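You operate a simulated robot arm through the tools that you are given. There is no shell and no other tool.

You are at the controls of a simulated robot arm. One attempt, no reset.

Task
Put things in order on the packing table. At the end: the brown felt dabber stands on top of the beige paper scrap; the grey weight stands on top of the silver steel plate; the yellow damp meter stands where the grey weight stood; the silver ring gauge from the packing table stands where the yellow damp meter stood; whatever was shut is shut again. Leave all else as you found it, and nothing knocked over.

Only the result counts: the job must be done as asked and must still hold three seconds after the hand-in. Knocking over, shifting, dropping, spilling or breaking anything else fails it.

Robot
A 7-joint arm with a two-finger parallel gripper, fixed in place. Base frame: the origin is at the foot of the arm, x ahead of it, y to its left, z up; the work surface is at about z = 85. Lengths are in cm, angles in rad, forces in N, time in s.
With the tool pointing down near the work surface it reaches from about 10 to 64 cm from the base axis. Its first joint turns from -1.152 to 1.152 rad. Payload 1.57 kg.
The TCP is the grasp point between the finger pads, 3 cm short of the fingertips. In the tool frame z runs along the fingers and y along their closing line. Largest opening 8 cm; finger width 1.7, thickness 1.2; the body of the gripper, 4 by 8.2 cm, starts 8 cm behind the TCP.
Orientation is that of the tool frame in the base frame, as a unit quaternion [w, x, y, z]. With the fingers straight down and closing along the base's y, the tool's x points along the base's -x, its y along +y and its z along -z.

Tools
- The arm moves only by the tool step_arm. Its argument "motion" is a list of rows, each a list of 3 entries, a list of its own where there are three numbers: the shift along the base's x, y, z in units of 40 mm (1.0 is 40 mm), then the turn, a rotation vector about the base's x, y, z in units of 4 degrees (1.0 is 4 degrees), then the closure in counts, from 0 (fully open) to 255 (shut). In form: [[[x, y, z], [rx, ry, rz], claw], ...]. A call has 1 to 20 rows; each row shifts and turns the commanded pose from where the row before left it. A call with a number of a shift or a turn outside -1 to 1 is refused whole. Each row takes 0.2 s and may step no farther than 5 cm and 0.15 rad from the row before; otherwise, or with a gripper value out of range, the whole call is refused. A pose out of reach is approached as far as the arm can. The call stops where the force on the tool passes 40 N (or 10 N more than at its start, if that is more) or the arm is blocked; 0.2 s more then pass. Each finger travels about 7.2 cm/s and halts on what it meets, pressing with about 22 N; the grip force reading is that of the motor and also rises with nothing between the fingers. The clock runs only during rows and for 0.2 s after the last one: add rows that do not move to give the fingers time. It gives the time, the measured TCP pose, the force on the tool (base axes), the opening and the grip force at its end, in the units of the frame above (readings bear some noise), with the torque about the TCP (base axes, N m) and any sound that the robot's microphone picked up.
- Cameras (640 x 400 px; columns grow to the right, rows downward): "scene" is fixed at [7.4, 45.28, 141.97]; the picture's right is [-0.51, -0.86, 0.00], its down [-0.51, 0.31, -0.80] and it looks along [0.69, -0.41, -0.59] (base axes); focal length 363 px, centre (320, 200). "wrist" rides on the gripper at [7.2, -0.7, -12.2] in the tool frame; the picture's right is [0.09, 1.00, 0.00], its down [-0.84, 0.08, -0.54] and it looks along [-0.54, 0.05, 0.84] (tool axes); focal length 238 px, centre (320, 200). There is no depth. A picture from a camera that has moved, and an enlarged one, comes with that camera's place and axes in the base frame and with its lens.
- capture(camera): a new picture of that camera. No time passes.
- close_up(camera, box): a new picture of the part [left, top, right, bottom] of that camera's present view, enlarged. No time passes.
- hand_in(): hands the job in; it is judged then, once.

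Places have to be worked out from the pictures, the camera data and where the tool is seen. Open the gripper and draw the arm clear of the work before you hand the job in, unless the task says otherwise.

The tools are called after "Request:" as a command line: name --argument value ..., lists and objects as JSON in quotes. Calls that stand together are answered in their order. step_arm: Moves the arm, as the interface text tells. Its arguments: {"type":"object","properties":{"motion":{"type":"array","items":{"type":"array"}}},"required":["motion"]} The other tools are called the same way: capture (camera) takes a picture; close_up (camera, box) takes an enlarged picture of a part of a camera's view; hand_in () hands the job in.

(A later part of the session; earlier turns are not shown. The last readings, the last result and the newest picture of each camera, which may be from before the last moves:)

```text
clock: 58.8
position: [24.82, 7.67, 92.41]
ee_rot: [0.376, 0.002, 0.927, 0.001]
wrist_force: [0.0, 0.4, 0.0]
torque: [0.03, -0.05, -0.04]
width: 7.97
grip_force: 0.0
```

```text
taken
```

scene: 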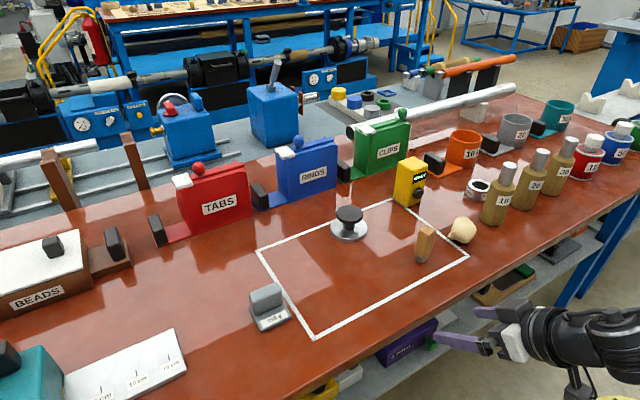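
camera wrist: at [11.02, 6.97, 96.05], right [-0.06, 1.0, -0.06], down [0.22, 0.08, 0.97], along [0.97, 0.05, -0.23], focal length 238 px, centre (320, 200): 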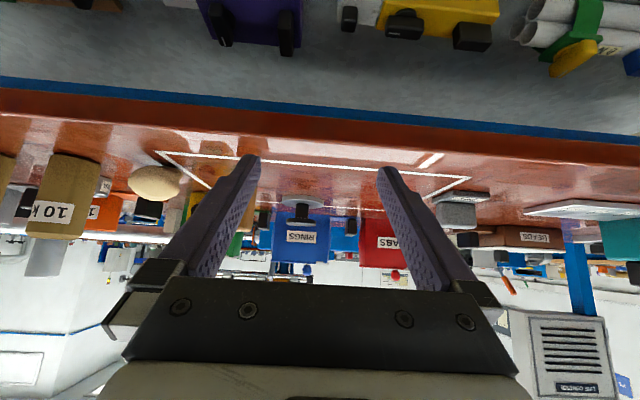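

Under the edge there is only a blue frame rail and the shelf goods, no drawer. I'll zoom in to be sure.

Request:
close_up --camera "wrist" --box '[0, 0, 320, 200]'

Request:
close_up --camera "wrist" --box '[320, 0, 640, 200]'

Request:
close_up --camera "wrist" --box '[240, 130, 400, 270]'

Request:
close_up --camera "scene" --box '[40, 220, 140, 290]'

```text
2.00 times, centred on (160, 100) of wrist
camera zoom: at [11.02, 6.97, 96.05], right [-0.06, 1.0, -0.06], down [0.22, 0.08, 0.97], along [0.97, 0.05, -0.23], focal length 477 px, centre (640, 400)
```

zoom: 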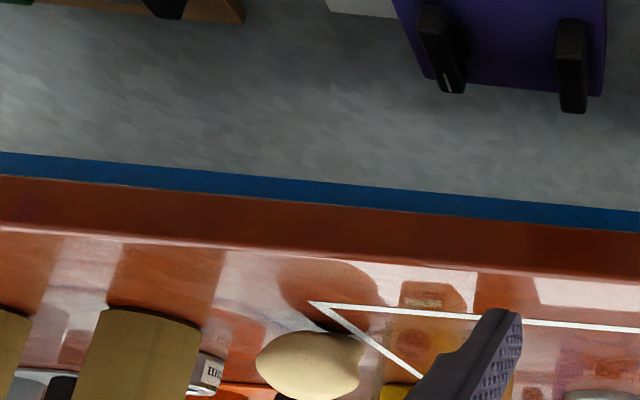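

```text
2.00 times, centred on (480, 100) of wrist
camera zoom: at [11.02, 6.97, 96.05], right [-0.06, 1.0, -0.06], down [0.22, 0.08, 0.97], along [0.97, 0.05, -0.23], focal length 477 px, centre (0, 400)
```

zoom: 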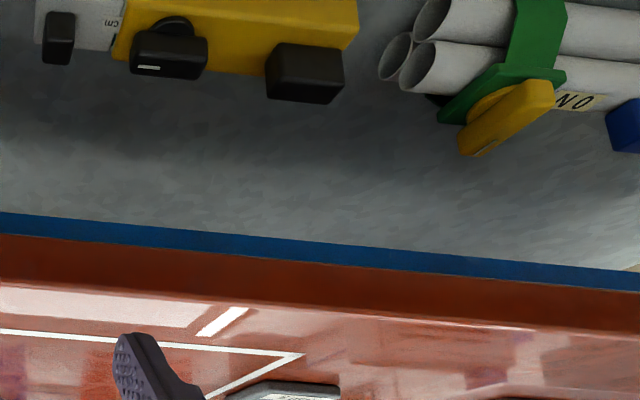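

```text
2.86 times, centred on (320, 200) of wrist
camera zoom: at [11.02, 6.97, 96.05], right [-0.06, 1.0, -0.06], down [0.22, 0.08, 0.97], along [0.97, 0.05, -0.23], focal length 681 px, centre (320, 200)
```

zoom: 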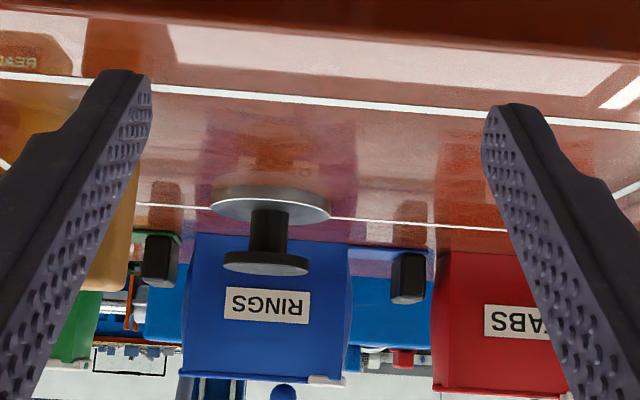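

```text
5.71 times, centred on (90, 255) of scene
camera zoom: at [7.4, 45.28, 141.97], right [-0.51, -0.86, 0.0], down [-0.51, 0.31, -0.8], along [0.69, -0.41, -0.59], focal length 2074 px, centre (1634, -114)
```

zoom: 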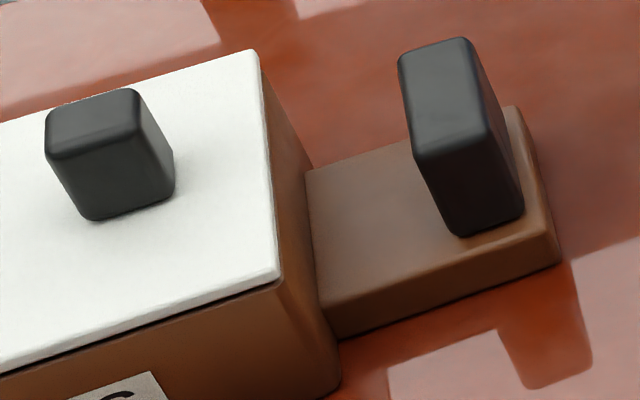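

No drawer there either. Next I'll get a closer look at the beige lump, since its colour matches "beige paper scrap" and the disc's matches "silver steel plate".

Request:
step_arm --motion '[[[0, 0, 0.6], [0, 1, 0], 0], [[0, 0, 0.6], [0, 1, 0], 0], [[0, 0, 0.6], [0, 1, 0], 0], [[0.4, -0.6, 0.3], [0, 1, 0], 0], [[0.4, -0.6, 0], [0, 1, 0], 0], [[0.4, -0.6, 0], [0, 1, 0], 0], [[0.4, -0.6, 0], [0, 1, 0], 0], [[0.4, -0.6, 0], [0, 1, 0], 0], [[0.4, -0.6, 0], [0, 1, 0], 0], [[0.4, -0.6, 0], [0, 1, 0], 0], [[0.4, -0.6, 0], [0, 1, 0], 0], [[0.4, -0.5, -0.4], [0, 0, 0], 0], [[0, 0, -0.4], [0, 0, 0], 0], [[0, 0, 0], [0, 0, 0], 0]]'

Request:
capture --camera "wrist"

Request:
close_up --camera "wrist" --box '[230, 60, 430, 230]'

```text
clock: 61.8
position: [39.18, -13.57, 97.27]
ee_rot: [0.001, 0.001, 1.0, -0.001]
wrist_force: [0.6, 0.1, -0.3]
torque: [0.0, 0.02, 0.0]
width: 8.01
grip_force: 0.0
```

```text
taken
camera wrist: at [31.89, -14.4, 109.48], right [-0.09, 1.0, 0.0], down [0.84, 0.08, 0.54], along [0.54, 0.05, -0.84], focal length 238 px, centre (320, 200)
```

wrist: 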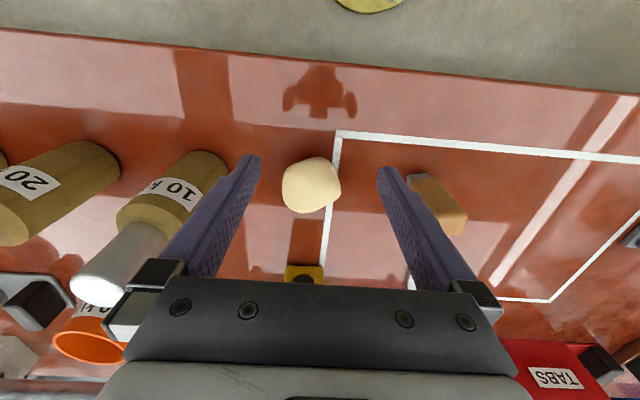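

```text
2.35 times, centred on (330, 145) of wrist
camera zoom: at [31.89, -14.4, 109.48], right [-0.09, 1.0, 0.0], down [0.84, 0.08, 0.54], along [0.54, 0.05, -0.84], focal length 561 px, centre (296, 329)
```

zoom: 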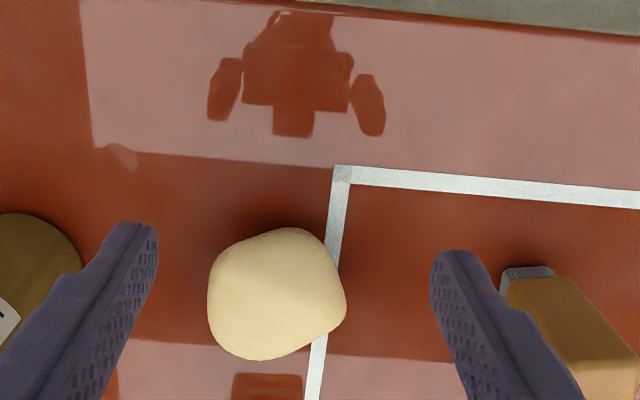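

The lump is a smooth 6 cm blob at (43.9, -14.1), about 5.5 cm tall. I'll lift it briefly straight up to see whether a scrap lies beneath, then put it back unchanged.

Request:
step_arm --motion '[[[0.6, -0.07, 0], [0, 0, 0], 0], [[0.58, -0.06, 0], [0, 0, 0], 0], [[0, 0, 0], [0, 0, 0], 0]]'

Request:
capture --camera "wrist"

Request:
close_up --camera "scene" --box '[400, 170, 520, 260]'

```text
clock: 62.6
position: [43.81, -14.26, 97.66]
ee_rot: [0.001, 0.001, 1.0, 0.0]
wrist_force: [-0.3, -0.2, 1.1]
torque: [0.01, -0.02, 0.01]
width: 8.02
grip_force: 0.0
```

```text
taken
camera wrist: at [36.47, -14.83, 109.68], right [-0.09, 1.0, 0.0], down [0.84, 0.08, 0.54], along [0.54, 0.05, -0.84], focal length 238 px, centre (320, 200)
```

wrist: 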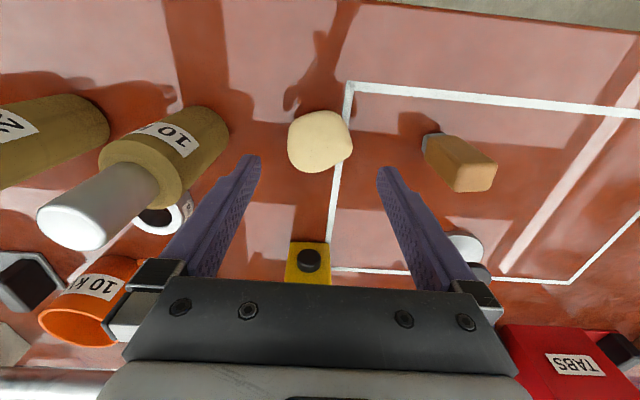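

```text
4.44 times, centred on (460, 215) of scene
camera zoom: at [7.4, 45.28, 141.97], right [-0.51, -0.86, 0.0], down [-0.51, 0.31, -0.8], along [0.69, -0.41, -0.59], focal length 1613 px, centre (-302, 133)
```

zoom: 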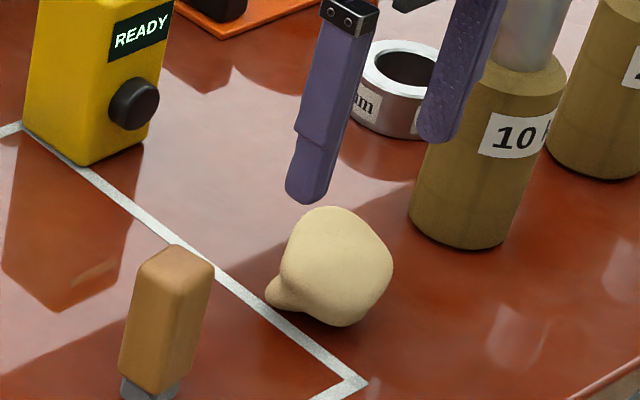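

Aligned over the lump. I'll descend with the fingertips staying about 2 cm above the table, then close.

Request:
step_arm --motion '[[[0, 0, -0.6], [0, 0, 0], 0], [[0, 0, -0.5], [0, 0, 0], 0], [[0, 0, -0.4], [0, 0, 0], 0], [[0, 0, -0.3], [0, 0, 0], 0], [[0, 0, 0], [0, 0, 0], 0]]'

Request:
capture --camera "wrist"

Request:
close_up --camera "scene" --box '[420, 170, 500, 260]'

```text
clock: 63.8
position: [43.79, -13.73, 90.21]
ee_rot: [0.0, 0.001, 1.0, 0.0]
wrist_force: [-0.3, -0.1, -0.3]
torque: [-0.01, 0.02, 0.0]
width: 8.01
grip_force: 0.1
```

```text
taken
camera wrist: at [36.55, -14.63, 102.41], right [-0.09, 1.0, 0.0], down [0.84, 0.08, 0.54], along [0.54, 0.05, -0.84], focal length 238 px, centre (320, 200)
```

wrist: 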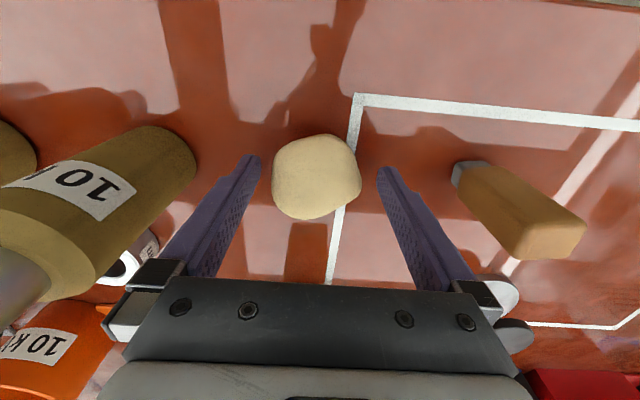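

```text
4.44 times, centred on (460, 215) of scene
camera zoom: at [7.4, 45.28, 141.97], right [-0.51, -0.86, 0.0], down [-0.51, 0.31, -0.8], along [0.69, -0.41, -0.59], focal length 1613 px, centre (-302, 133)
```

zoom: 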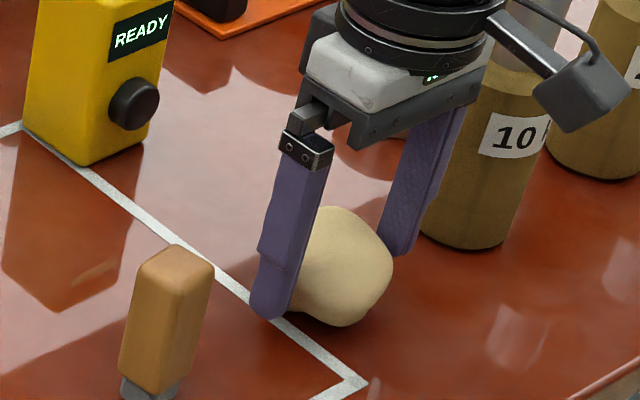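

Centred. I'll close and lift straight up about 6 cm.

Request:
step_arm --motion '[[[0, 0, 0], [0, 0, 0], 255], [[0, 0, 0], [0, 0, 0], 255], [[0, 0, 0], [0, 0, 0], 255], [[0, 0, 0], [0, 0, 0], 255]]'

Request:
close_up --camera "scene" --box '[420, 170, 500, 260]'

```text
clock: 64.8
position: [43.79, -13.89, 90.38]
ee_rot: [0.0, 0.0, 1.0, 0.0]
wrist_force: [0.6, -0.2, 0.6]
torque: [0.02, 0.0, 0.02]
width: 5.08
grip_force: 22.1
```

```text
4.44 times, centred on (460, 215) of scene
camera zoom: at [7.4, 45.28, 141.97], right [-0.51, -0.86, 0.0], down [-0.51, 0.31, -0.8], along [0.69, -0.41, -0.59], focal length 1613 px, centre (-302, 133)
```

zoom: 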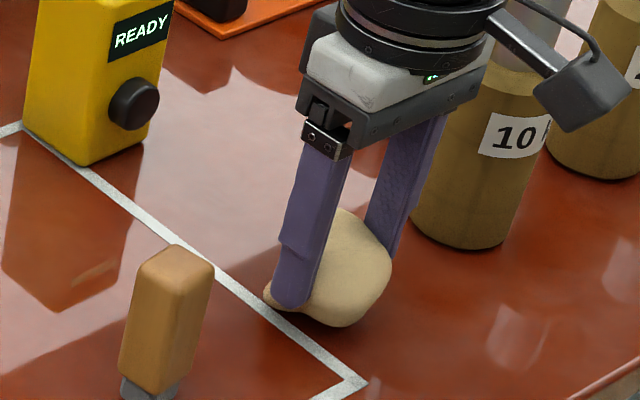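

Gripped at 5.1 cm and the lump hasn't shifted. I'll lift it.

Request:
step_arm --motion '[[[0, 0, 0.1], [0, 0, 0], 255], [[0, 0, 0.3], [0, 0, 0], 255], [[0, 0, 0.5], [0, 0, 0], 255], [[0, 0, 0.6], [0, 0, 0], 255], [[0, 0, 0.5], [0, 0, 0], 255], [[0, 0, 0], [0, 0, 0], 255]]'

Request:
close_up --camera "scene" --box '[410, 170, 510, 270]'

Request:
capture --camera "wrist"

```text
clock: 66.2
position: [43.68, -14.16, 98.47]
ee_rot: [0.001, 0.0, 1.0, 0.0]
wrist_force: [0.0, 0.8, -0.3]
torque: [0.0, -0.02, 0.01]
width: 5.09
grip_force: 22.7
```

```text
4.00 times, centred on (460, 220) of scene
camera zoom: at [7.4, 45.28, 141.97], right [-0.51, -0.86, 0.0], down [-0.51, 0.31, -0.8], along [0.69, -0.41, -0.59], focal length 1452 px, centre (-240, 120)
```

zoom: 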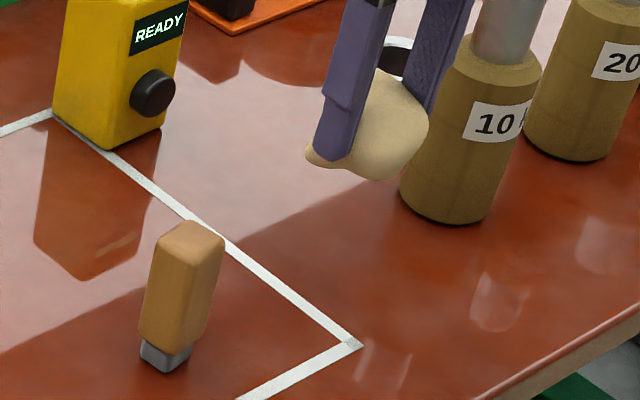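

```text
taken
camera wrist: at [36.41, -14.84, 110.63], right [-0.09, 1.0, 0.0], down [0.84, 0.08, 0.54], along [0.54, 0.05, -0.84], focal length 238 px, centre (320, 200)
```

wrist: 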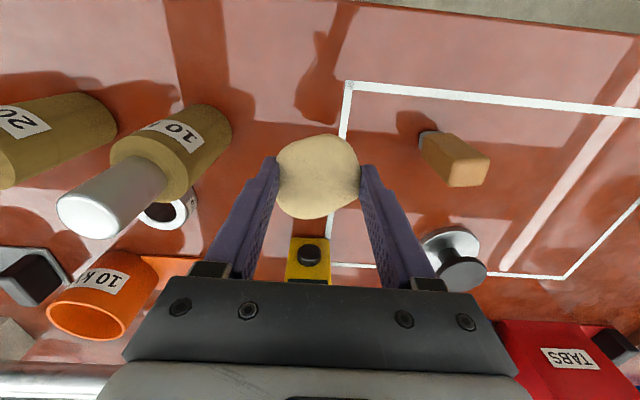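

Nothing is under the lump, and it weighs almost nothing, so it could be crumpled paper. I'll set it back exactly where it was.

Request:
step_arm --motion '[[[0, 0, -0.6], [0, 0, 0], 255], [[0, 0, -0.6], [0, 0, 0], 255], [[0, 0, -0.5], [0, 0, 0], 255], [[0, 0, -0.2], [0, 0, 0], 255], [[0, 0, -0.09], [0, 0, 0], 255], [[0, 0, 0], [0, 0, 0], 255]]'

Request:
close_up --camera "scene" --box '[420, 170, 500, 260]'

```text
clock: 67.6
position: [43.58, -14.08, 90.42]
ee_rot: [0.002, 0.001, 1.0, 0.0]
wrist_force: [0.0, 0.2, -0.2]
torque: [0.0, 0.0, -0.03]
width: 5.08
grip_force: 22.5
```

```text
4.44 times, centred on (460, 215) of scene
camera zoom: at [7.4, 45.28, 141.97], right [-0.51, -0.86, 0.0], down [-0.51, 0.31, -0.8], along [0.69, -0.41, -0.59], focal length 1613 px, centre (-302, 133)
```

zoom: 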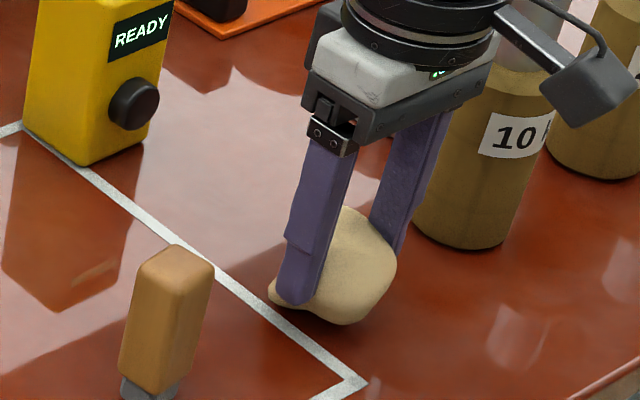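

It's about 0.25 cm off, toward image-right. I'll nudge before releasing.

Request:
step_arm --motion '[[[0.04, 0.04, 0], [0, 0, 0], 255], [[0, 0, 0], [0, 0, 0], 255]]'

Request:
close_up --camera "scene" --box '[420, 170, 500, 260]'

```text
clock: 68.2
position: [43.76, -13.94, 90.52]
ee_rot: [0.001, 0.0, 1.0, 0.0]
wrist_force: [0.7, 0.1, -0.3]
torque: [-0.01, -0.01, 0.0]
width: 5.07
grip_force: 21.5
```

```text
4.44 times, centred on (460, 215) of scene
camera zoom: at [7.4, 45.28, 141.97], right [-0.51, -0.86, 0.0], down [-0.51, 0.31, -0.8], along [0.69, -0.41, -0.59], focal length 1613 px, centre (-302, 133)
```

zoom: 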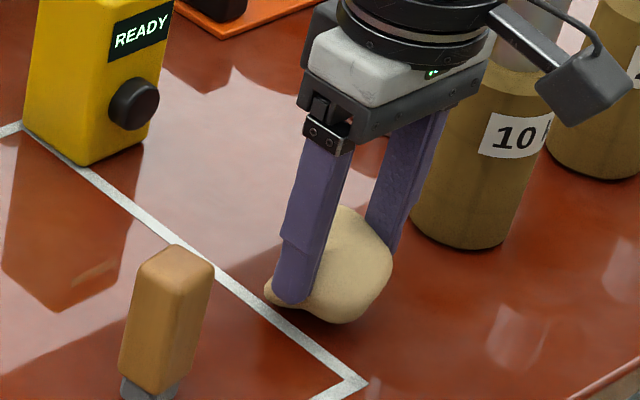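

Laterally it's right now but still roughly 0.2 cm high. I'll lower a touch more, then release and rise.

Request:
step_arm --motion '[[[0, 0, -0.04], [0, 0, 0], 255], [[0, 0, -0.02], [0, 0, 0], 255], [[0, 0, 0], [0, 0, 0], 255], [[0, 0, 0], [0, 0, 0], 150], [[0, 0, 0], [0, 0, 0], 80], [[0, 0, 0], [0, 0, 0], 0], [[0, 0, 0], [0, 0, 0], 0], [[0, 0, 0.5], [0, 0, 0], 0], [[0, 0, 0.8], [0, 0, 0], 0], [[-0.5, 0, 0.8], [0, 0, 0], 0], [[-0.5, 0, 0.5], [0, 0, 0], 0], [[0, 0, 0], [0, 0, 0], 0]]'

Request:
close_up --camera "scene" --box '[440, 210, 485, 250]'

```text
clock: 70.8
position: [40.05, -13.98, 100.88]
ee_rot: [0.0, 0.001, 1.0, -0.001]
wrist_force: [0.6, -0.4, -0.3]
torque: [0.01, -0.03, -0.02]
width: 7.99
grip_force: 0.0
```

```text
10.00 times, centred on (462, 230) of scene
camera zoom: at [7.4, 45.28, 141.97], right [-0.51, -0.86, 0.0], down [-0.51, 0.31, -0.8], along [0.69, -0.41, -0.59], focal length 3629 px, centre (-1105, -100)
```

zoom: 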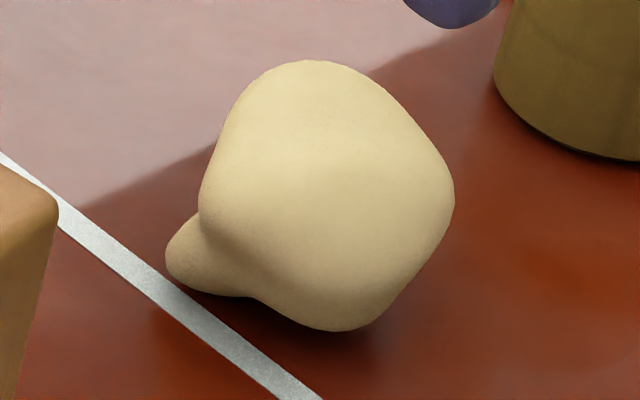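

The lump is back within 0.15 cm with the same orientation. Now I'll go low in front of the table to look up under the tabletop for a drawer.

Request:
step_arm --motion '[[[-0.5, 0.3, 0.3], [0, -1, 0], 0], [[-0.5, 0.3, 0.3], [0, -1, 0], 0], [[-0.5, 0.3, 0], [0, -1, 0], 0], [[-0.5, 0.3, 0], [0, -1, 0], 0], [[-0.5, 0.3, 0], [0, -1, 0], 0], [[-0.5, 0.3, 0], [0, -1, 0], 0], [[-0.5, 0.3, 0], [0, -1, 0], 0], [[-0.5, 0.3, 0], [0, -1, 0], 0], [[0, 0, -0.5], [0, -1, 0], 0], [[0, 0, -0.5], [0, -1, 0], 0], [[0, 0, -0.5], [0, -1, 0], 0], [[0, 0, -0.8], [0, -1, 0], 0], [[0, 0, -0.8], [0, -1, 0], 0], [[0, 0, -0.8], [0, -1, 0], 0], [[0, 0, -0.8], [0, -1, 0], 0], [[0, 0, -0.8], [0, 0, 0], 0], [[0, 0, 0], [0, 0, 0], 0]]'

Request:
capture --camera "wrist"

Request:
capture --camera "scene"

```text
clock: 74.6
position: [25.9, -6.99, 88.03]
ee_rot: [0.528, -0.015, 0.849, -0.027]
wrist_force: [-1.0, 0.5, 0.9]
torque: [0.0, 0.01, 0.0]
width: 7.99
grip_force: 0.2
out of reach, approached as far as the arm can: row 15, 16
stopped in row 17: the arm was blocked; the commanded pose is now the measured one
```

```text
taken
camera wrist: at [11.74, -7.72, 86.93], right [-0.04, 0.99, -0.14], down [-0.12, 0.14, 0.98], along [0.99, 0.05, 0.11], focal length 238 px, centre (320, 200)
```

wrist: 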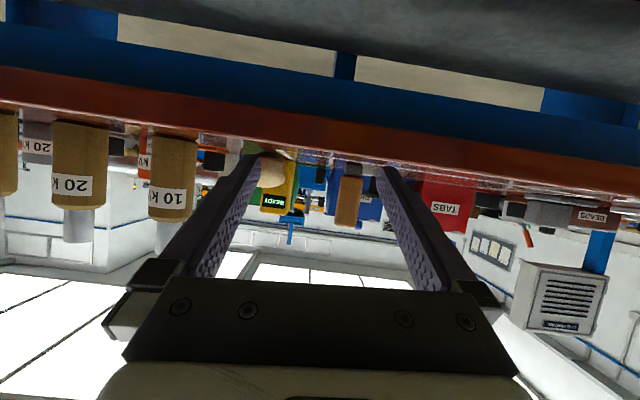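

```text
taken
```

scene: 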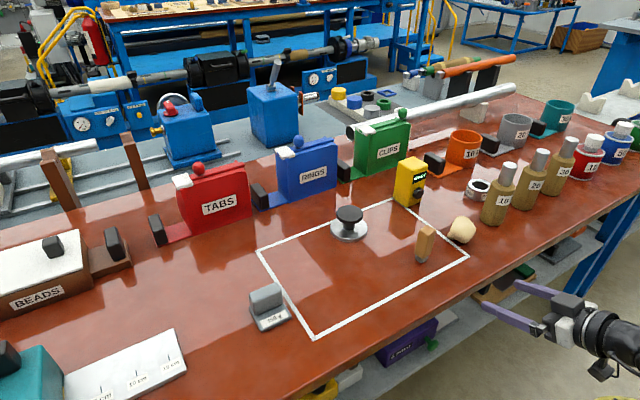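

There is no drawer under the table either. I'll return upright and move above the grey weight to measure its exact place, since that must be moved in any case.

Request:
step_arm --motion '[[[-0.2, 0, 0.8], [0.05, 0.995, -0.028], 0], [[0, 0, 0.8], [0.05, 0.995, -0.028], 0], [[0, 0, 0.8], [0.05, 0.995, -0.028], 0], [[0, 0, 0.8], [0.05, 0.995, -0.028], 0], [[0, 0.3, 0.8], [0.05, 0.995, -0.028], 0], [[0, 0.7, 0.5], [0.05, 0.995, -0.028], 0], [[0.2, 0.7, 0], [0.05, 0.995, -0.028], 0], [[0.3, 0.7, 0], [0.05, 0.995, -0.028], 0], [[0.3, 0.7, 0], [0.05, 0.995, -0.028], 0], [[0.3, 0.7, 0], [0.05, 0.995, -0.028], 0], [[0.3, 0.7, 0], [0.05, 0.995, -0.028], 0], [[0.4, 0.7, 0], [0.05, 0.995, -0.028], 0], [[0.4, 0.7, 0], [0.05, 0.995, -0.028], 0], [[0.4, 0.8, 0], [0.05, 0.995, -0.028], 0], [[0.4, 0.8, 0], [0.05, 0.995, -0.028], 0], [[0.4, 0.8, 0], [0.05, 0.995, -0.028], 0], [[0.4, 0.8, 0], [0, 0, 0], 0], [[0, 0.5, 0], [0, 0, 0], 0], [[0, 0, 0], [0, 0, 0], 0]]'

Request:
capture --camera "wrist"

```text
clock: 78.6
position: [40.23, 31.56, 105.79]
ee_rot: [0.0, 0.0, 1.0, 0.0]
wrist_force: [0.5, -0.3, 0.6]
torque: [-0.04, -0.01, 0.02]
width: 8.0
grip_force: 0.1
```

```text
taken
camera wrist: at [33.03, 30.88, 118.04], right [-0.09, 1.0, 0.0], down [0.84, 0.08, 0.54], along [0.54, 0.05, -0.84], focal length 238 px, centre (320, 200)
```

wrist: 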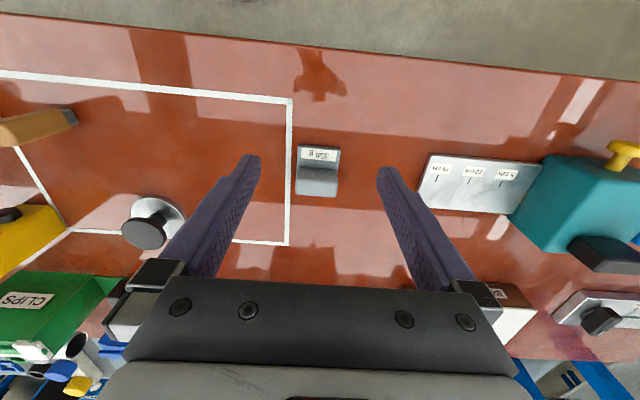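

From here the 5/10/15 cm strip at (44–53, 48–65) clearly looks like brushed silver steel. I'll test whether the arm can get over its near end and look at the left area from there.

Request:
step_arm --motion '[[[0.2, 0.8, 0], [0, 0, 0], 0], [[0.2, 0.8, 0], [0, 0, 0], 0], [[0.2, 0.8, 0], [0, 0, 0], 0], [[0.2, 0.8, 0], [0, 0, 0], 0], [[0.2, 0.8, 0], [0, 0, 0], 0], [[0.2, 0.5, 0], [0, 0, 0], 0], [[0, 0, 0], [0, 0, 0], 0]]'

Request:
capture --camera "wrist"

Request:
close_up --camera "wrist" --box '[250, 80, 640, 300]'

```text
clock: 80.2
position: [42.36, 44.59, 104.78]
ee_rot: [-0.001, -0.001, 1.0, 0.0]
wrist_force: [-0.3, -0.7, -0.8]
torque: [0.04, 0.03, -0.01]
width: 8.02
grip_force: 0.1
out of reach, approached as far as the arm can: row 4, 5, 6
```

```text
taken
camera wrist: at [35.16, 43.84, 116.87], right [-0.09, 1.0, 0.0], down [0.84, 0.08, 0.54], along [0.54, 0.05, -0.84], focal length 238 px, centre (320, 200)
```

wrist: 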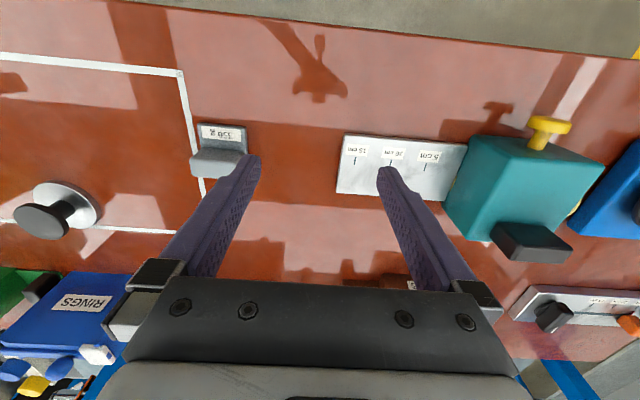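

```text
1.64 times, centred on (445, 190) of wrist
camera zoom: at [35.16, 43.84, 116.87], right [-0.09, 1.0, 0.0], down [0.84, 0.08, 0.54], along [0.54, 0.05, -0.84], focal length 391 px, centre (115, 216)
```

zoom: 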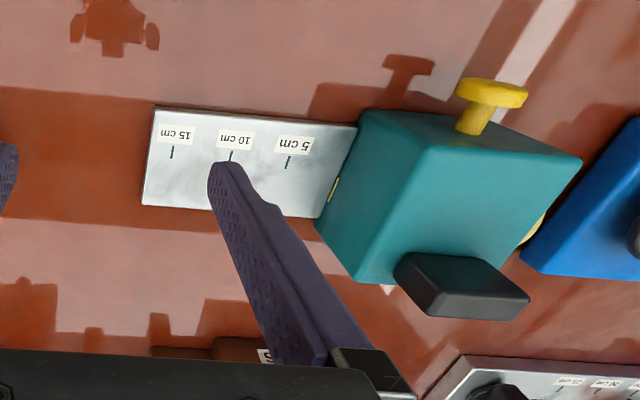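

The arm stops at about r≈61 at this height, so the ruled strip is out of reach; it belongs to a yellow-spool dispenser anyway. The lump (light, beige) and the disc (heavy, silver) are the only objects left matching the "paper scrap" and "steel plate". I'll get a side profile of the lump to judge its top.

Request:
step_arm --motion '[[[-0.7, -0.6, 0], [0, -1, 0], 0], [[-0.7, -0.7, 0], [0, -1, 0], 0], [[-0.7, -0.7, 0], [0, -1, 0], 0], [[-0.6, -0.9, 0], [0, -1, 0], 0], [[-0.6, -0.9, 0], [0, -1, 0], 0], [[-0.4, -0.9, 0], [0, -1, 0], 0], [[-0.2, -0.9, 0], [0, -1, 0], 0], [[0, -0.9, 0], [0, -1, 0], 0], [[0, -0.9, 0], [0, -1, 0], 0], [[0, -0.9, 0], [0, -1, 0], 0], [[0, -0.9, 0], [0, -1, 0], 0], [[0, -0.9, -0.3], [0, -1, 0], 0], [[0, -0.9, -0.5], [0, -1, 0], 0], [[0, -0.9, -0.5], [0, 0, 0], 0], [[0, -0.9, -0.5], [0, 0, 0], 0], [[0, -0.9, -0.5], [0, 0, 0], 0], [[0, -0.8, -0.5], [0, 0, 0], 0], [[0, 0, 0], [0, 0, 0], 0]]'

Request:
capture --camera "wrist"

Request:
close_up --camera "wrist" --box '[240, 80, 400, 220]'

```text
clock: 84.0
position: [27.01, -13.71, 93.33]
ee_rot: [0.438, -0.001, 0.899, 0.0]
wrist_force: [-0.2, 0.1, -0.1]
torque: [0.01, -0.01, -0.01]
width: 7.99
grip_force: 0.0
```

```text
taken
camera wrist: at [12.87, -14.48, 95.17], right [-0.06, 1.0, -0.07], down [0.09, 0.08, 0.99], along [0.99, 0.05, -0.09], focal length 238 px, centre (320, 200)
```

wrist: 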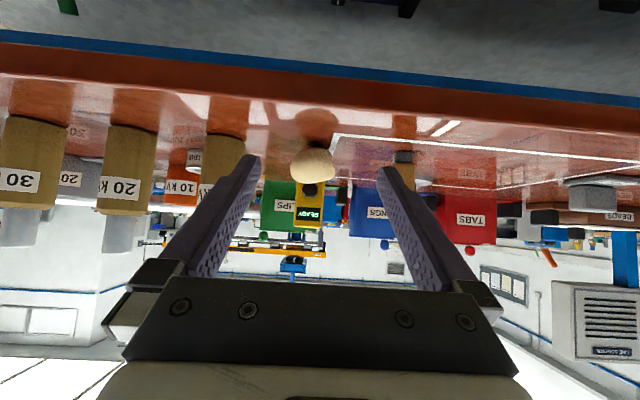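

```text
2.86 times, centred on (320, 150) of wrist
camera zoom: at [12.87, -14.48, 95.17], right [-0.06, 1.0, -0.07], down [0.09, 0.08, 0.99], along [0.99, 0.05, -0.09], focal length 681 px, centre (320, 343)
```

zoom: 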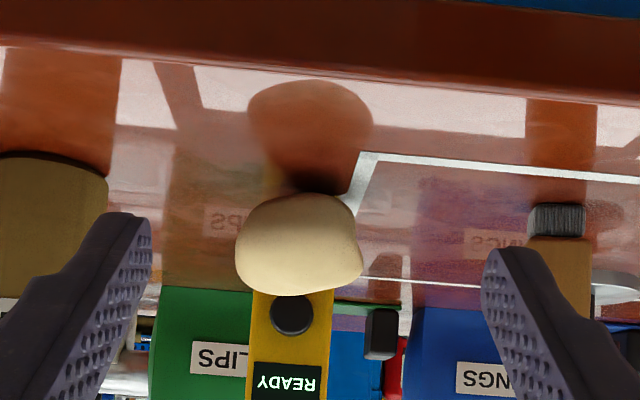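

The lump's top is domed (R≈4.5 cm), a poor stand, so I'm still unsure about that reading. One more cheap test: the disc as a suction or magnet lifter pressed firmly at the outlined zone's centre. I'll go back over the disc.

Request:
step_arm --motion '[[[0, 0, 0.8], [0, 1, 0], 0], [[0, 0, 0.8], [0, 1, 0], 0], [[0, 0, 0.8], [0, 1, 0], 0], [[0.6, 0.3, 0.2], [0, 1, 0], 0], [[0.6, 0.4, 0], [0, 1, 0], 0], [[0.6, 0.4, 0], [0, 1, 0], 0], [[0.6, 0.4, 0], [0, 1, 0], 0], [[0.6, 0.4, 0], [0, 1, 0], 0], [[0.6, 0.4, 0], [0, 1, 0], 0], [[0.6, 0.5, 0], [0, 1, 0], 0], [[0.6, 0.5, 0], [0, 1, 0], 0], [[0.7, 0.6, 0], [0, 1, 0], 0], [[0.7, 0.6, 0], [0, 1, 0], 0], [[0.7, 0.4, 0], [0, 0, 0], 0], [[0.7, 0, 0], [0, 0, 0], 0], [[0.4, 0, 0], [0, 0, 0], 0], [[0, 0, 0], [0, 0, 0], 0]]'

Request:
capture --camera "wrist"

```text
clock: 87.6
position: [41.38, -4.21, 89.06]
ee_rot: [0.195, 0.001, 0.981, -0.01]
wrist_force: [0.8, -0.2, -1.3]
torque: [-0.01, -0.01, 0.0]
width: 8.02
grip_force: 0.1
out of reach, approached as far as the arm can: row 7, 8, 9, 10, 11, 12, 13, 14, 15
```

```text
taken
camera wrist: at [30.13, -4.76, 97.6], right [-0.08, 1.0, -0.05], down [0.57, 0.09, 0.82], along [0.82, 0.03, -0.57], focal length 238 px, centre (320, 200)
```

wrist: 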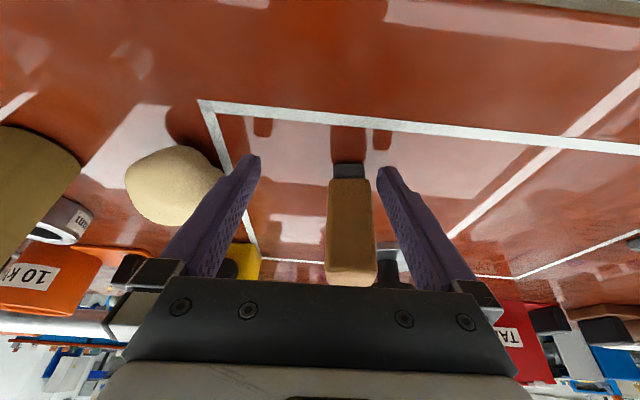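

The arm lagged its command and is now straddling the dabber without touching it, with the commanded pose far ahead. I'll pull the command back and up so it rises away from the dabber.

Request:
step_arm --motion '[[[-0.85, -0.5, 0.7], [0, 0, 0], 0], [[-0.85, -0.5, 0.7], [0, 0, 0], 0], [[-0.85, -0.5, 0.7], [0, 0, 0], 0], [[-0.85, -0.5, 0.6], [0, 0, 0], 0], [[0, 0, 0], [0, 0, 0], 0]]'

Request:
capture --camera "scene"

```text
clock: 88.8
position: [27.38, -11.97, 99.78]
ee_rot: [0.195, 0.0, 0.981, -0.01]
wrist_force: [-0.3, 0.0, 0.0]
torque: [-0.01, -0.02, 0.0]
width: 8.03
grip_force: 0.0
```

```text
taken
```

scene: 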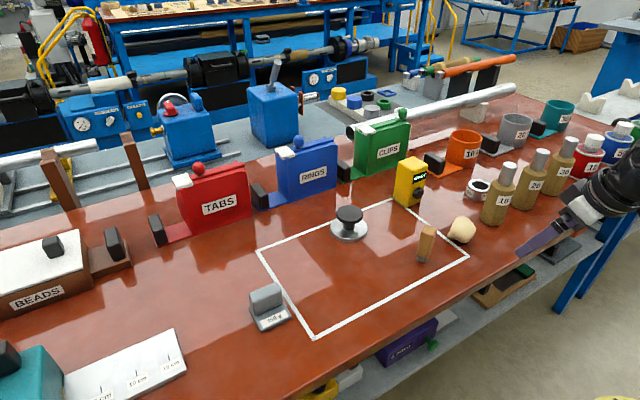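

Out-of-reach rows evidently leave the command at the reached pose, so it came straight back. I'll check that the dabber was not disturbed.

Request:
close_up --camera "scene" --box '[405, 215, 445, 275]'

```text
6.67 times, centred on (425, 245) of scene
camera zoom: at [7.4, 45.28, 141.97], right [-0.51, -0.86, 0.0], down [-0.51, 0.31, -0.8], along [0.69, -0.41, -0.59], focal length 2419 px, centre (-380, -100)
```

zoom: 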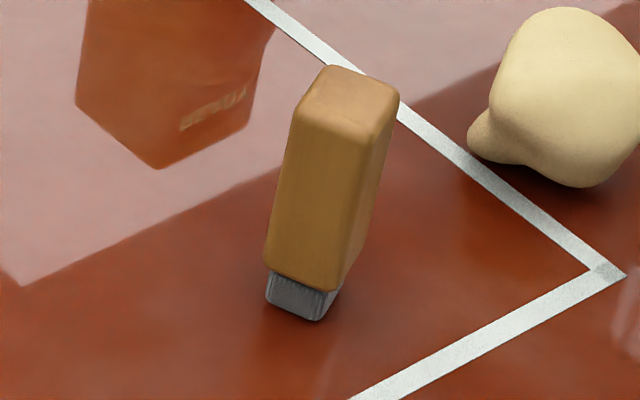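

The dabber was turned about 30° and nudged about 0.3 cm but still stands, and it has to be moved anyway. I'll straighten the tool and rise in short, checked calls.

Request:
step_arm --motion '[[[0, 0, 0.6], [-0.05, 0.93, 0], 0], [[0, 0, 0.6], [-0.05, 0.93, 0], 0], [[0, 0, 0.6], [-0.05, 0.93, 0], 0], [[0.3, 0, 0.6], [-0.05, 0.93, 0], 0], [[0.5, 0, 0.4], [-0.05, 0.93, 0], 0], [[0.5, 0, 0], [-0.04, 0.93, 0], 0], [[0, 0, 0], [0, 0, 0], 0]]'

```text
clock: 90.4
position: [27.35, -12.06, 100.58]
ee_rot: [0.164, 0.0, 0.986, -0.011]
wrist_force: [0.7, 0.7, 0.6]
torque: [0.02, 0.02, 0.02]
width: 7.99
grip_force: 0.0
out of reach, approached as far as the arm can: row 1, 2, 3, 4, 5, 6
```

It's refusing to go up and untilt here, probably at a joint limit. I'll try forward motion with only a slight rise and no rotation; the fingertips at z≈97.8 clear everything except the bottle.

Request:
step_arm --motion '[[[0.4, 0.3, 0.1], [0, 0, 0], 0], [[0.4, 0.3, 0.1], [0, 0, 0], 0], [[0, 0, 0], [0, 0, 0], 0]]'

```text
clock: 91.2
position: [28.23, -11.48, 100.17]
ee_rot: [0.165, -0.001, 0.986, -0.009]
wrist_force: [0.2, 0.1, 0.2]
torque: [0.01, -0.01, 0.0]
width: 8.0
grip_force: 0.0
out of reach, approached as far as the arm can: row 1, 2
```

It only crawls. I'll look at the arm's posture before trying other directions.

Request:
capture --camera "scene"

Request:
close_up --camera "scene" --box '[440, 80, 640, 280]'

Request:
capture --camera "wrist"

```text
taken
```

scene: 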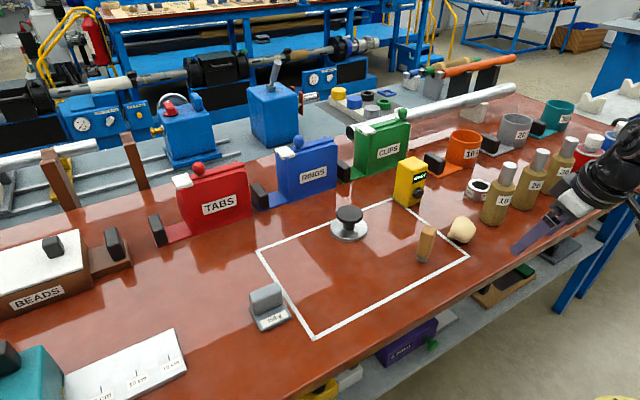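

```text
2.00 times, centred on (540, 180) of scene
camera zoom: at [7.4, 45.28, 141.97], right [-0.51, -0.86, 0.0], down [-0.51, 0.31, -0.8], along [0.69, -0.41, -0.59], focal length 726 px, centre (-120, 240)
```

zoom: 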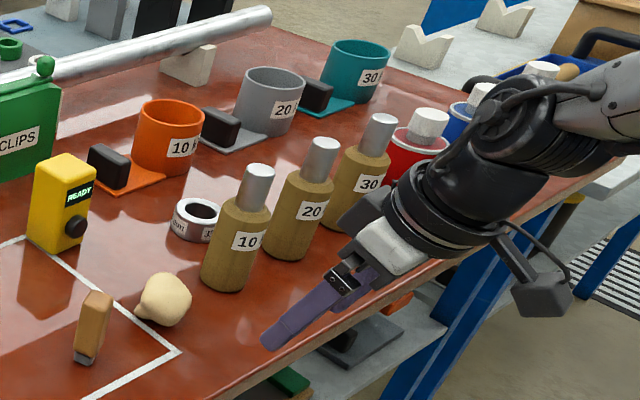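

```text
taken
camera wrist: at [17.41, -12.09, 109.19], right [-0.08, 1.0, -0.05], down [0.61, 0.09, 0.78], along [0.78, 0.04, -0.62], focal length 238 px, centre (320, 200)
```

wrist: 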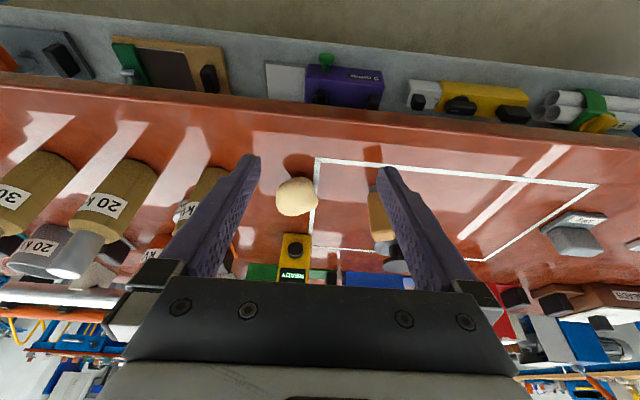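

The forearm is swung out to the right. I'll try moving in +y at this height to swing it back, since the area at x≈28 in front of the table is empty.

Request:
step_arm --motion '[[[0, 0.5, 0], [0, 0, 0], 0], [[0, 0.5, 0], [0, 0, 0], 0], [[0, 0.5, 0], [0, 0, 0], 0], [[0, 0, 0], [0, 0, 0], 0]]'

```text
clock: 92.2
position: [28.19, -10.5, 99.98]
ee_rot: [0.168, -0.001, 0.986, -0.006]
wrist_force: [0.0, 0.0, -0.2]
torque: [-0.01, -0.01, 0.02]
width: 8.0
grip_force: 0.0
out of reach, approached as far as the arm can: row 1, 2, 3
```

This posture is boxed in. I'll retrace the way I came: back to the earlier tilted pose at (27, -13.7, 93.3), then reverse the path from there.

Request:
step_arm --motion '[[[0, -0.1, -0.1], [0, -1, 0], 0], [[0, -0.1, -0.2], [0, -1, 0], 0], [[0, -0.1, -0.2], [0, -1, 0], 0], [[0, -0.1, -0.2], [0, -1, 0], 0], [[-0.1, -0.1, -0.2], [0, -1, 0], 0], [[-0.1, -0.1, -0.2], [0, -1, 0], 0], [[-0.1, -0.1, -0.3], [0, -1, 0], 0], [[0, -0.1, -0.3], [0, -1, 0], 0], [[0, 0, 0], [0, 0, 0], 0]]'

```text
clock: 94.2
position: [27.41, -12.77, 94.55]
ee_rot: [0.406, 0.0, 0.914, -0.004]
wrist_force: [-0.6, 0.0, 0.2]
torque: [0.0, 0.02, -0.02]
width: 8.02
grip_force: 0.0
out of reach, approached as far as the arm can: row 3, 4, 5, 6
```

Close to that pose again. Now I'll reverse the earlier approach: +y and up first, untilting afterwards.

Request:
step_arm --motion '[[[0, 0.8, 0.5], [0, 0, 0], 0], [[0, 0.9, 0.5], [0, 0, 0], 0], [[0, 0.9, 0.5], [0, 0, 0], 0], [[0, 0.9, 0.5], [0, 0, 0], 0], [[0, 0.9, 0.5], [0, 1, 0], 0], [[0, 0.9, 0.3], [0, 1, 0], 0], [[0, 0, 0], [0, 0, 0], 0]]'

```text
clock: 95.8
position: [27.4, 8.57, 105.75]
ee_rot: [0.34, -0.001, 0.941, -0.003]
wrist_force: [-0.1, 0.1, -0.1]
torque: [0.0, 0.01, -0.02]
width: 8.01
grip_force: 0.1
```

Free again. I'll untilt while moving forward and up.

Request:
step_arm --motion '[[[0.1, 0, 0.2], [0, 0.99, 0], 0], [[0.2, 0, 0.2], [0, 0.99, 0], 0], [[0.2, 0, 0.2], [0, 0.99, 0], 0], [[0.2, 0, 0.2], [0, 0.99, 0], 0], [[0.2, 0, 0.2], [0, 0.99, 0], 0], [[0.2, 0, 0.2], [0, 0.99, 0], 0], [[0.2, 0, 0.2], [0, 0.99, 0], 0], [[0.3, 0, 0.2], [0, 0.99, 0], 0], [[0.3, 0, 0.2], [-0.05, 0.99, 0], 0], [[0.3, 0, 0.2], [-0.05, 0.99, 0], 0], [[0, 0, 0], [0, 0, 0], 0]]'

Request:
capture --camera "wrist"

Request:
capture --camera "scene"

```text
clock: 98.2
position: [36.28, 8.79, 113.76]
ee_rot: [0.001, -0.002, 1.0, -0.006]
wrist_force: [-0.7, 0.4, 0.2]
torque: [-0.01, -0.02, -0.02]
width: 8.0
grip_force: 0.0
```

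```text
taken
camera wrist: at [29.01, 8.08, 125.85], right [-0.1, 1.0, -0.01], down [0.84, 0.09, 0.54], along [0.54, 0.04, -0.84], focal length 238 px, centre (320, 200)
```

wrist: 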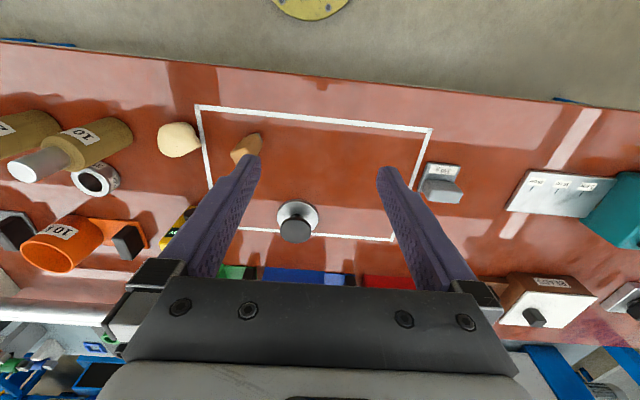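

```text
taken
```

scene: 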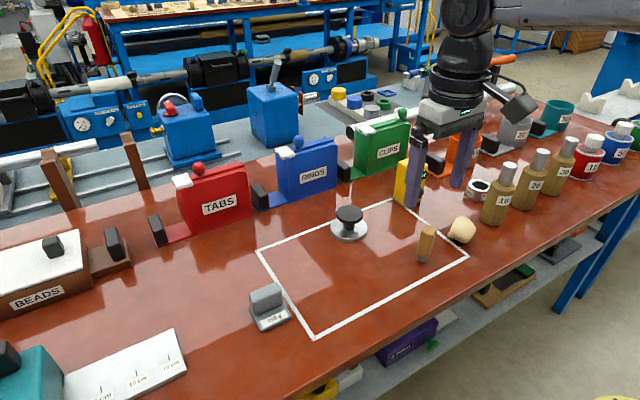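

The arm is free and vertical again. I'll go over the disc for the lifter test at the zone's centre, moving high first.

Request:
step_arm --motion '[[[0.7, -0.1, 0], [-0.17, 0.03, 0.06], 0], [[0.7, -0.1, 0], [0, 0, 0], 0], [[0.7, -0.1, -0.2], [0, 0, 0], 0], [[0.7, -0.1, -0.2], [0, 0, 0], 0], [[0.8, -0.1, -0.3], [0, 0, 0], 0], [[0.8, -0.1, -0.5], [0, 0, 0], 0], [[0.8, -0.1, -0.5], [0, 0, 0], 0], [[0.57, -0.03, -0.6], [0, 0, 0], 0], [[0, 0, -0.6], [0, 0, 0], 0], [[0, 0, 0], [0, 0, 0], 0]]'

Request:
capture --camera "wrist"

```text
clock: 100.4
position: [59.27, 6.05, 102.58]
ee_rot: [0.001, -0.004, 1.0, -0.011]
wrist_force: [0.0, -0.2, -0.5]
torque: [-0.01, -0.02, 0.01]
width: 8.01
grip_force: 0.0
```

```text
taken
camera wrist: at [52.03, 5.46, 114.6], right [-0.1, 0.99, -0.02], down [0.84, 0.1, 0.54], along [0.54, 0.03, -0.84], focal length 238 px, centre (320, 200)
```

wrist: 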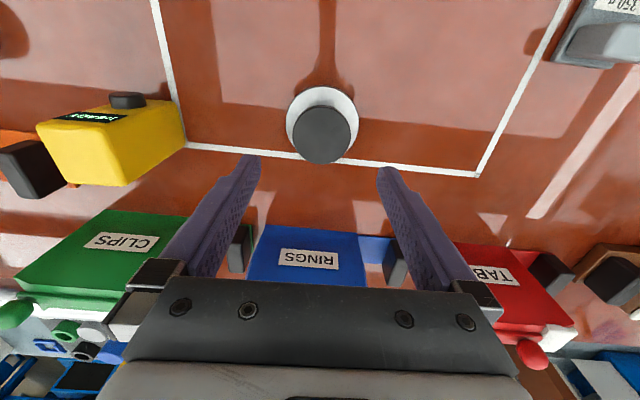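

I corrected the small roll the wrong way, so I'll fix it now, then descend on the knob, grip and lift.

Request:
step_arm --motion '[[[0.02, -0.05, -0.7], [0.3, 0.03, -0.11], 0], [[0, 0, -0.8], [0, 0, 0], 0], [[0, 0, -0.7], [0, 0, 0], 0], [[0, 0, -0.5], [0, 0, 0], 0], [[0, 0, -0.3], [0, 0, 0], 0], [[0, 0, 0], [0, 0, 0], 0]]'

Request:
capture --camera "wrist"

```text
clock: 101.8
position: [59.44, 5.46, 90.36]
ee_rot: [-0.002, -0.001, 1.0, -0.002]
wrist_force: [-0.4, 0.7, -0.5]
torque: [0.06, 0.01, 0.0]
width: 7.98
grip_force: 0.0
```

```text
taken
camera wrist: at [52.25, 4.72, 102.43], right [-0.09, 1.0, 0.0], down [0.84, 0.08, 0.54], along [0.54, 0.05, -0.84], focal length 238 px, centre (320, 200)
```

wrist: 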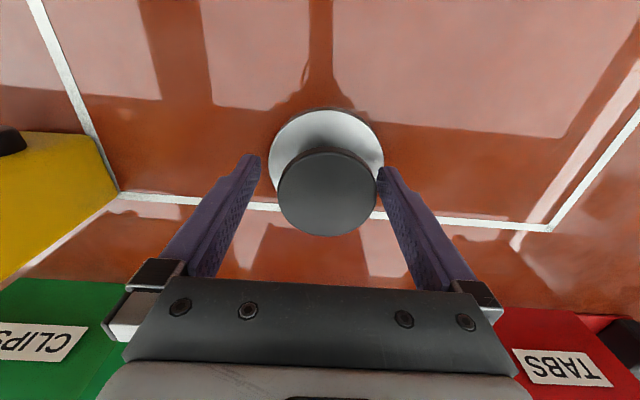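

The knob sits about 0.35 cm to +y of centre. I'll shift, grip, lift 3 cm, carry to the zone centre (52, 8) and lower close to the surface.

Request:
step_arm --motion '[[[0, 0.085, 0], [0, 0, 0], 0], [[0, 0, 0], [0, 0, 0], 255], [[0, 0, 0], [0, 0, 0], 255], [[0, 0, 0], [0, 0, 0], 255], [[0, 0, 0], [0, 0, 0], 255], [[0, 0, 0.3], [0, 0, 0], 255], [[0, 0, 0.5], [0, 0, 0], 255], [[-0.6, 0.1, 0], [0, 0, 0], 255], [[-0.6, 0.2, 0], [0, 0, 0], 255], [[-0.6, 0.2, 0], [0, 0, 0], 255], [[0, 0, -0.4], [0, 0, 0], 255], [[0, 0, -0.3], [0, 0, 0], 255], [[0, 0, 0], [0, 0, 0], 255]]'

```text
clock: 104.6
position: [52.25, 8.03, 90.48]
ee_rot: [-0.001, 0.0, 1.0, -0.001]
wrist_force: [1.2, 0.5, -5.7]
torque: [-0.03, 0.01, -0.02]
width: 6.07
grip_force: 21.8
```

Now I'll press down gradually to about 30 N, then lift slightly and read the force.

Request:
step_arm --motion '[[[0, 0, -0.06], [0, 0, 0], 255], [[0, 0, -0.06], [0, 0, 0], 255], [[0, 0, -0.06], [0, 0, 0], 255], [[0, 0, -0.06], [0, 0, 0], 255], [[0, 0, -0.05], [0, 0, 0], 255], [[0, 0, 0], [0, 0, 0], 255]]'

Request:
step_arm --motion '[[[0, 0, 0.15], [0, 0, 0], 255], [[0, 0, 0.15], [0, 0, 0], 255], [[0, 0, 0.3], [0, 0, 0], 255], [[0, 0, 0], [0, 0, 0], 255]]'

Request:
capture --camera "scene"

```text
clock: 106.0
position: [52.45, 8.0, 89.84]
ee_rot: [0.005, 0.001, 1.0, -0.001]
wrist_force: [0.7, -0.6, 30.5]
torque: [-0.44, -0.03, -0.04]
width: 6.1
grip_force: 22.3
```

```text
clock: 107.0
position: [52.17, 8.08, 91.85]
ee_rot: [-0.002, 0.0, 1.0, -0.002]
wrist_force: [0.5, 1.4, -5.0]
torque: [-0.02, 0.02, 0.01]
width: 6.07
grip_force: 22.0
```

```text
taken
```

scene: 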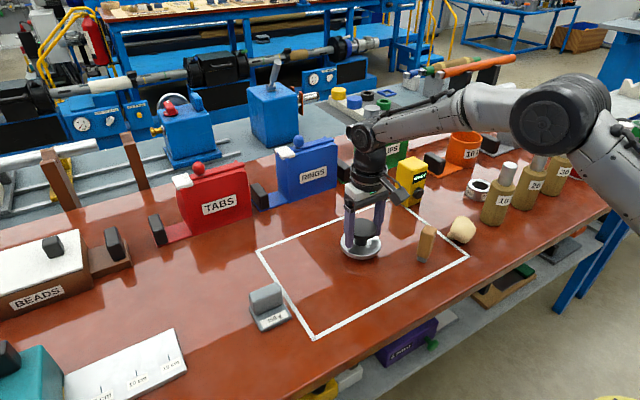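

It isn't a lifter either. I'll return the disc to its original spot.

Request:
step_arm --motion '[[[0.6, -0.1, 0.1], [0, 0, 0], 255], [[0.6, -0.2, 0], [0, 0, 0], 255], [[0.6, -0.2, 0], [0, 0, 0], 255], [[0, 0, -0.3], [0, 0, 0], 255], [[0, 0, 0], [0, 0, 0], 255]]'

Request:
close_up --camera "scene" --box '[318, 195, 382, 250]'

```text
clock: 108.2
position: [59.56, 5.97, 90.99]
ee_rot: [-0.001, -0.001, 1.0, -0.002]
wrist_force: [0.2, -0.7, -4.6]
torque: [0.02, 0.04, 0.01]
width: 6.07
grip_force: 21.8
```

```text
7.27 times, centred on (350, 222) of scene
camera zoom: at [7.41, 45.28, 141.97], right [-0.51, -0.86, 0.0], down [-0.51, 0.31, -0.8], along [0.69, -0.41, -0.59], focal length 2639 px, centre (102, 36)
```

zoom: 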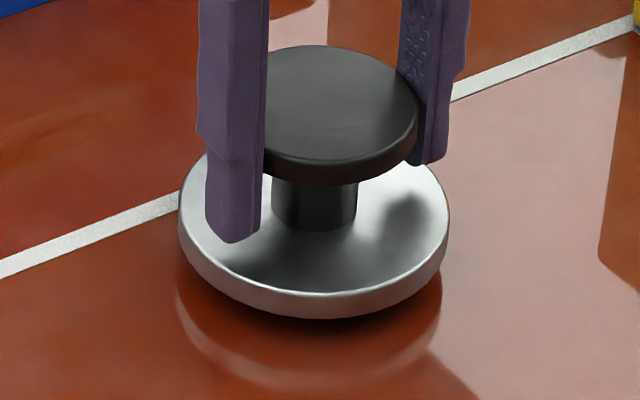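

It's about 1.05 cm above the table and laterally right. I'll lower, check the force, then release.

Request:
step_arm --motion '[[[0, 0.01, -0.15], [0, 0, 0], 255], [[0, 0, -0.08], [0, 0, 0], 255], [[0, 0, -0.03], [0, 0, 0], 255], [[0, 0, -0.015], [0, 0, 0], 255], [[0, 0, 0], [0, 0, 0], 255]]'

Request:
close_up --camera "scene" --box '[318, 195, 382, 250]'

```text
clock: 109.4
position: [59.39, 5.98, 89.98]
ee_rot: [0.0, -0.001, 1.0, -0.002]
wrist_force: [-0.6, -0.1, -5.9]
torque: [0.0, 0.04, 0.02]
width: 6.07
grip_force: 21.8
```

```text
7.27 times, centred on (350, 222) of scene
camera zoom: at [7.41, 45.28, 141.97], right [-0.51, -0.86, 0.0], down [-0.51, 0.31, -0.8], along [0.69, -0.41, -0.59], focal length 2639 px, centre (102, 36)
```

zoom: 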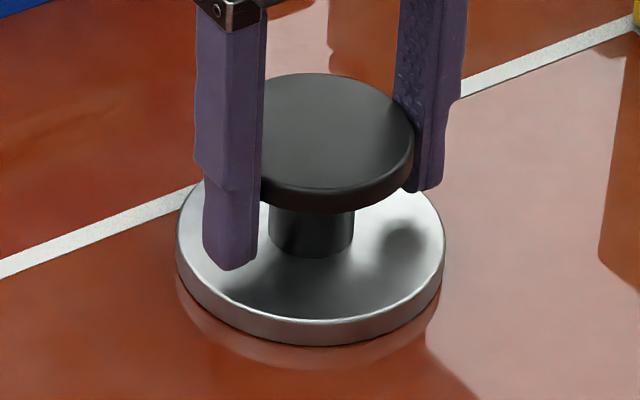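

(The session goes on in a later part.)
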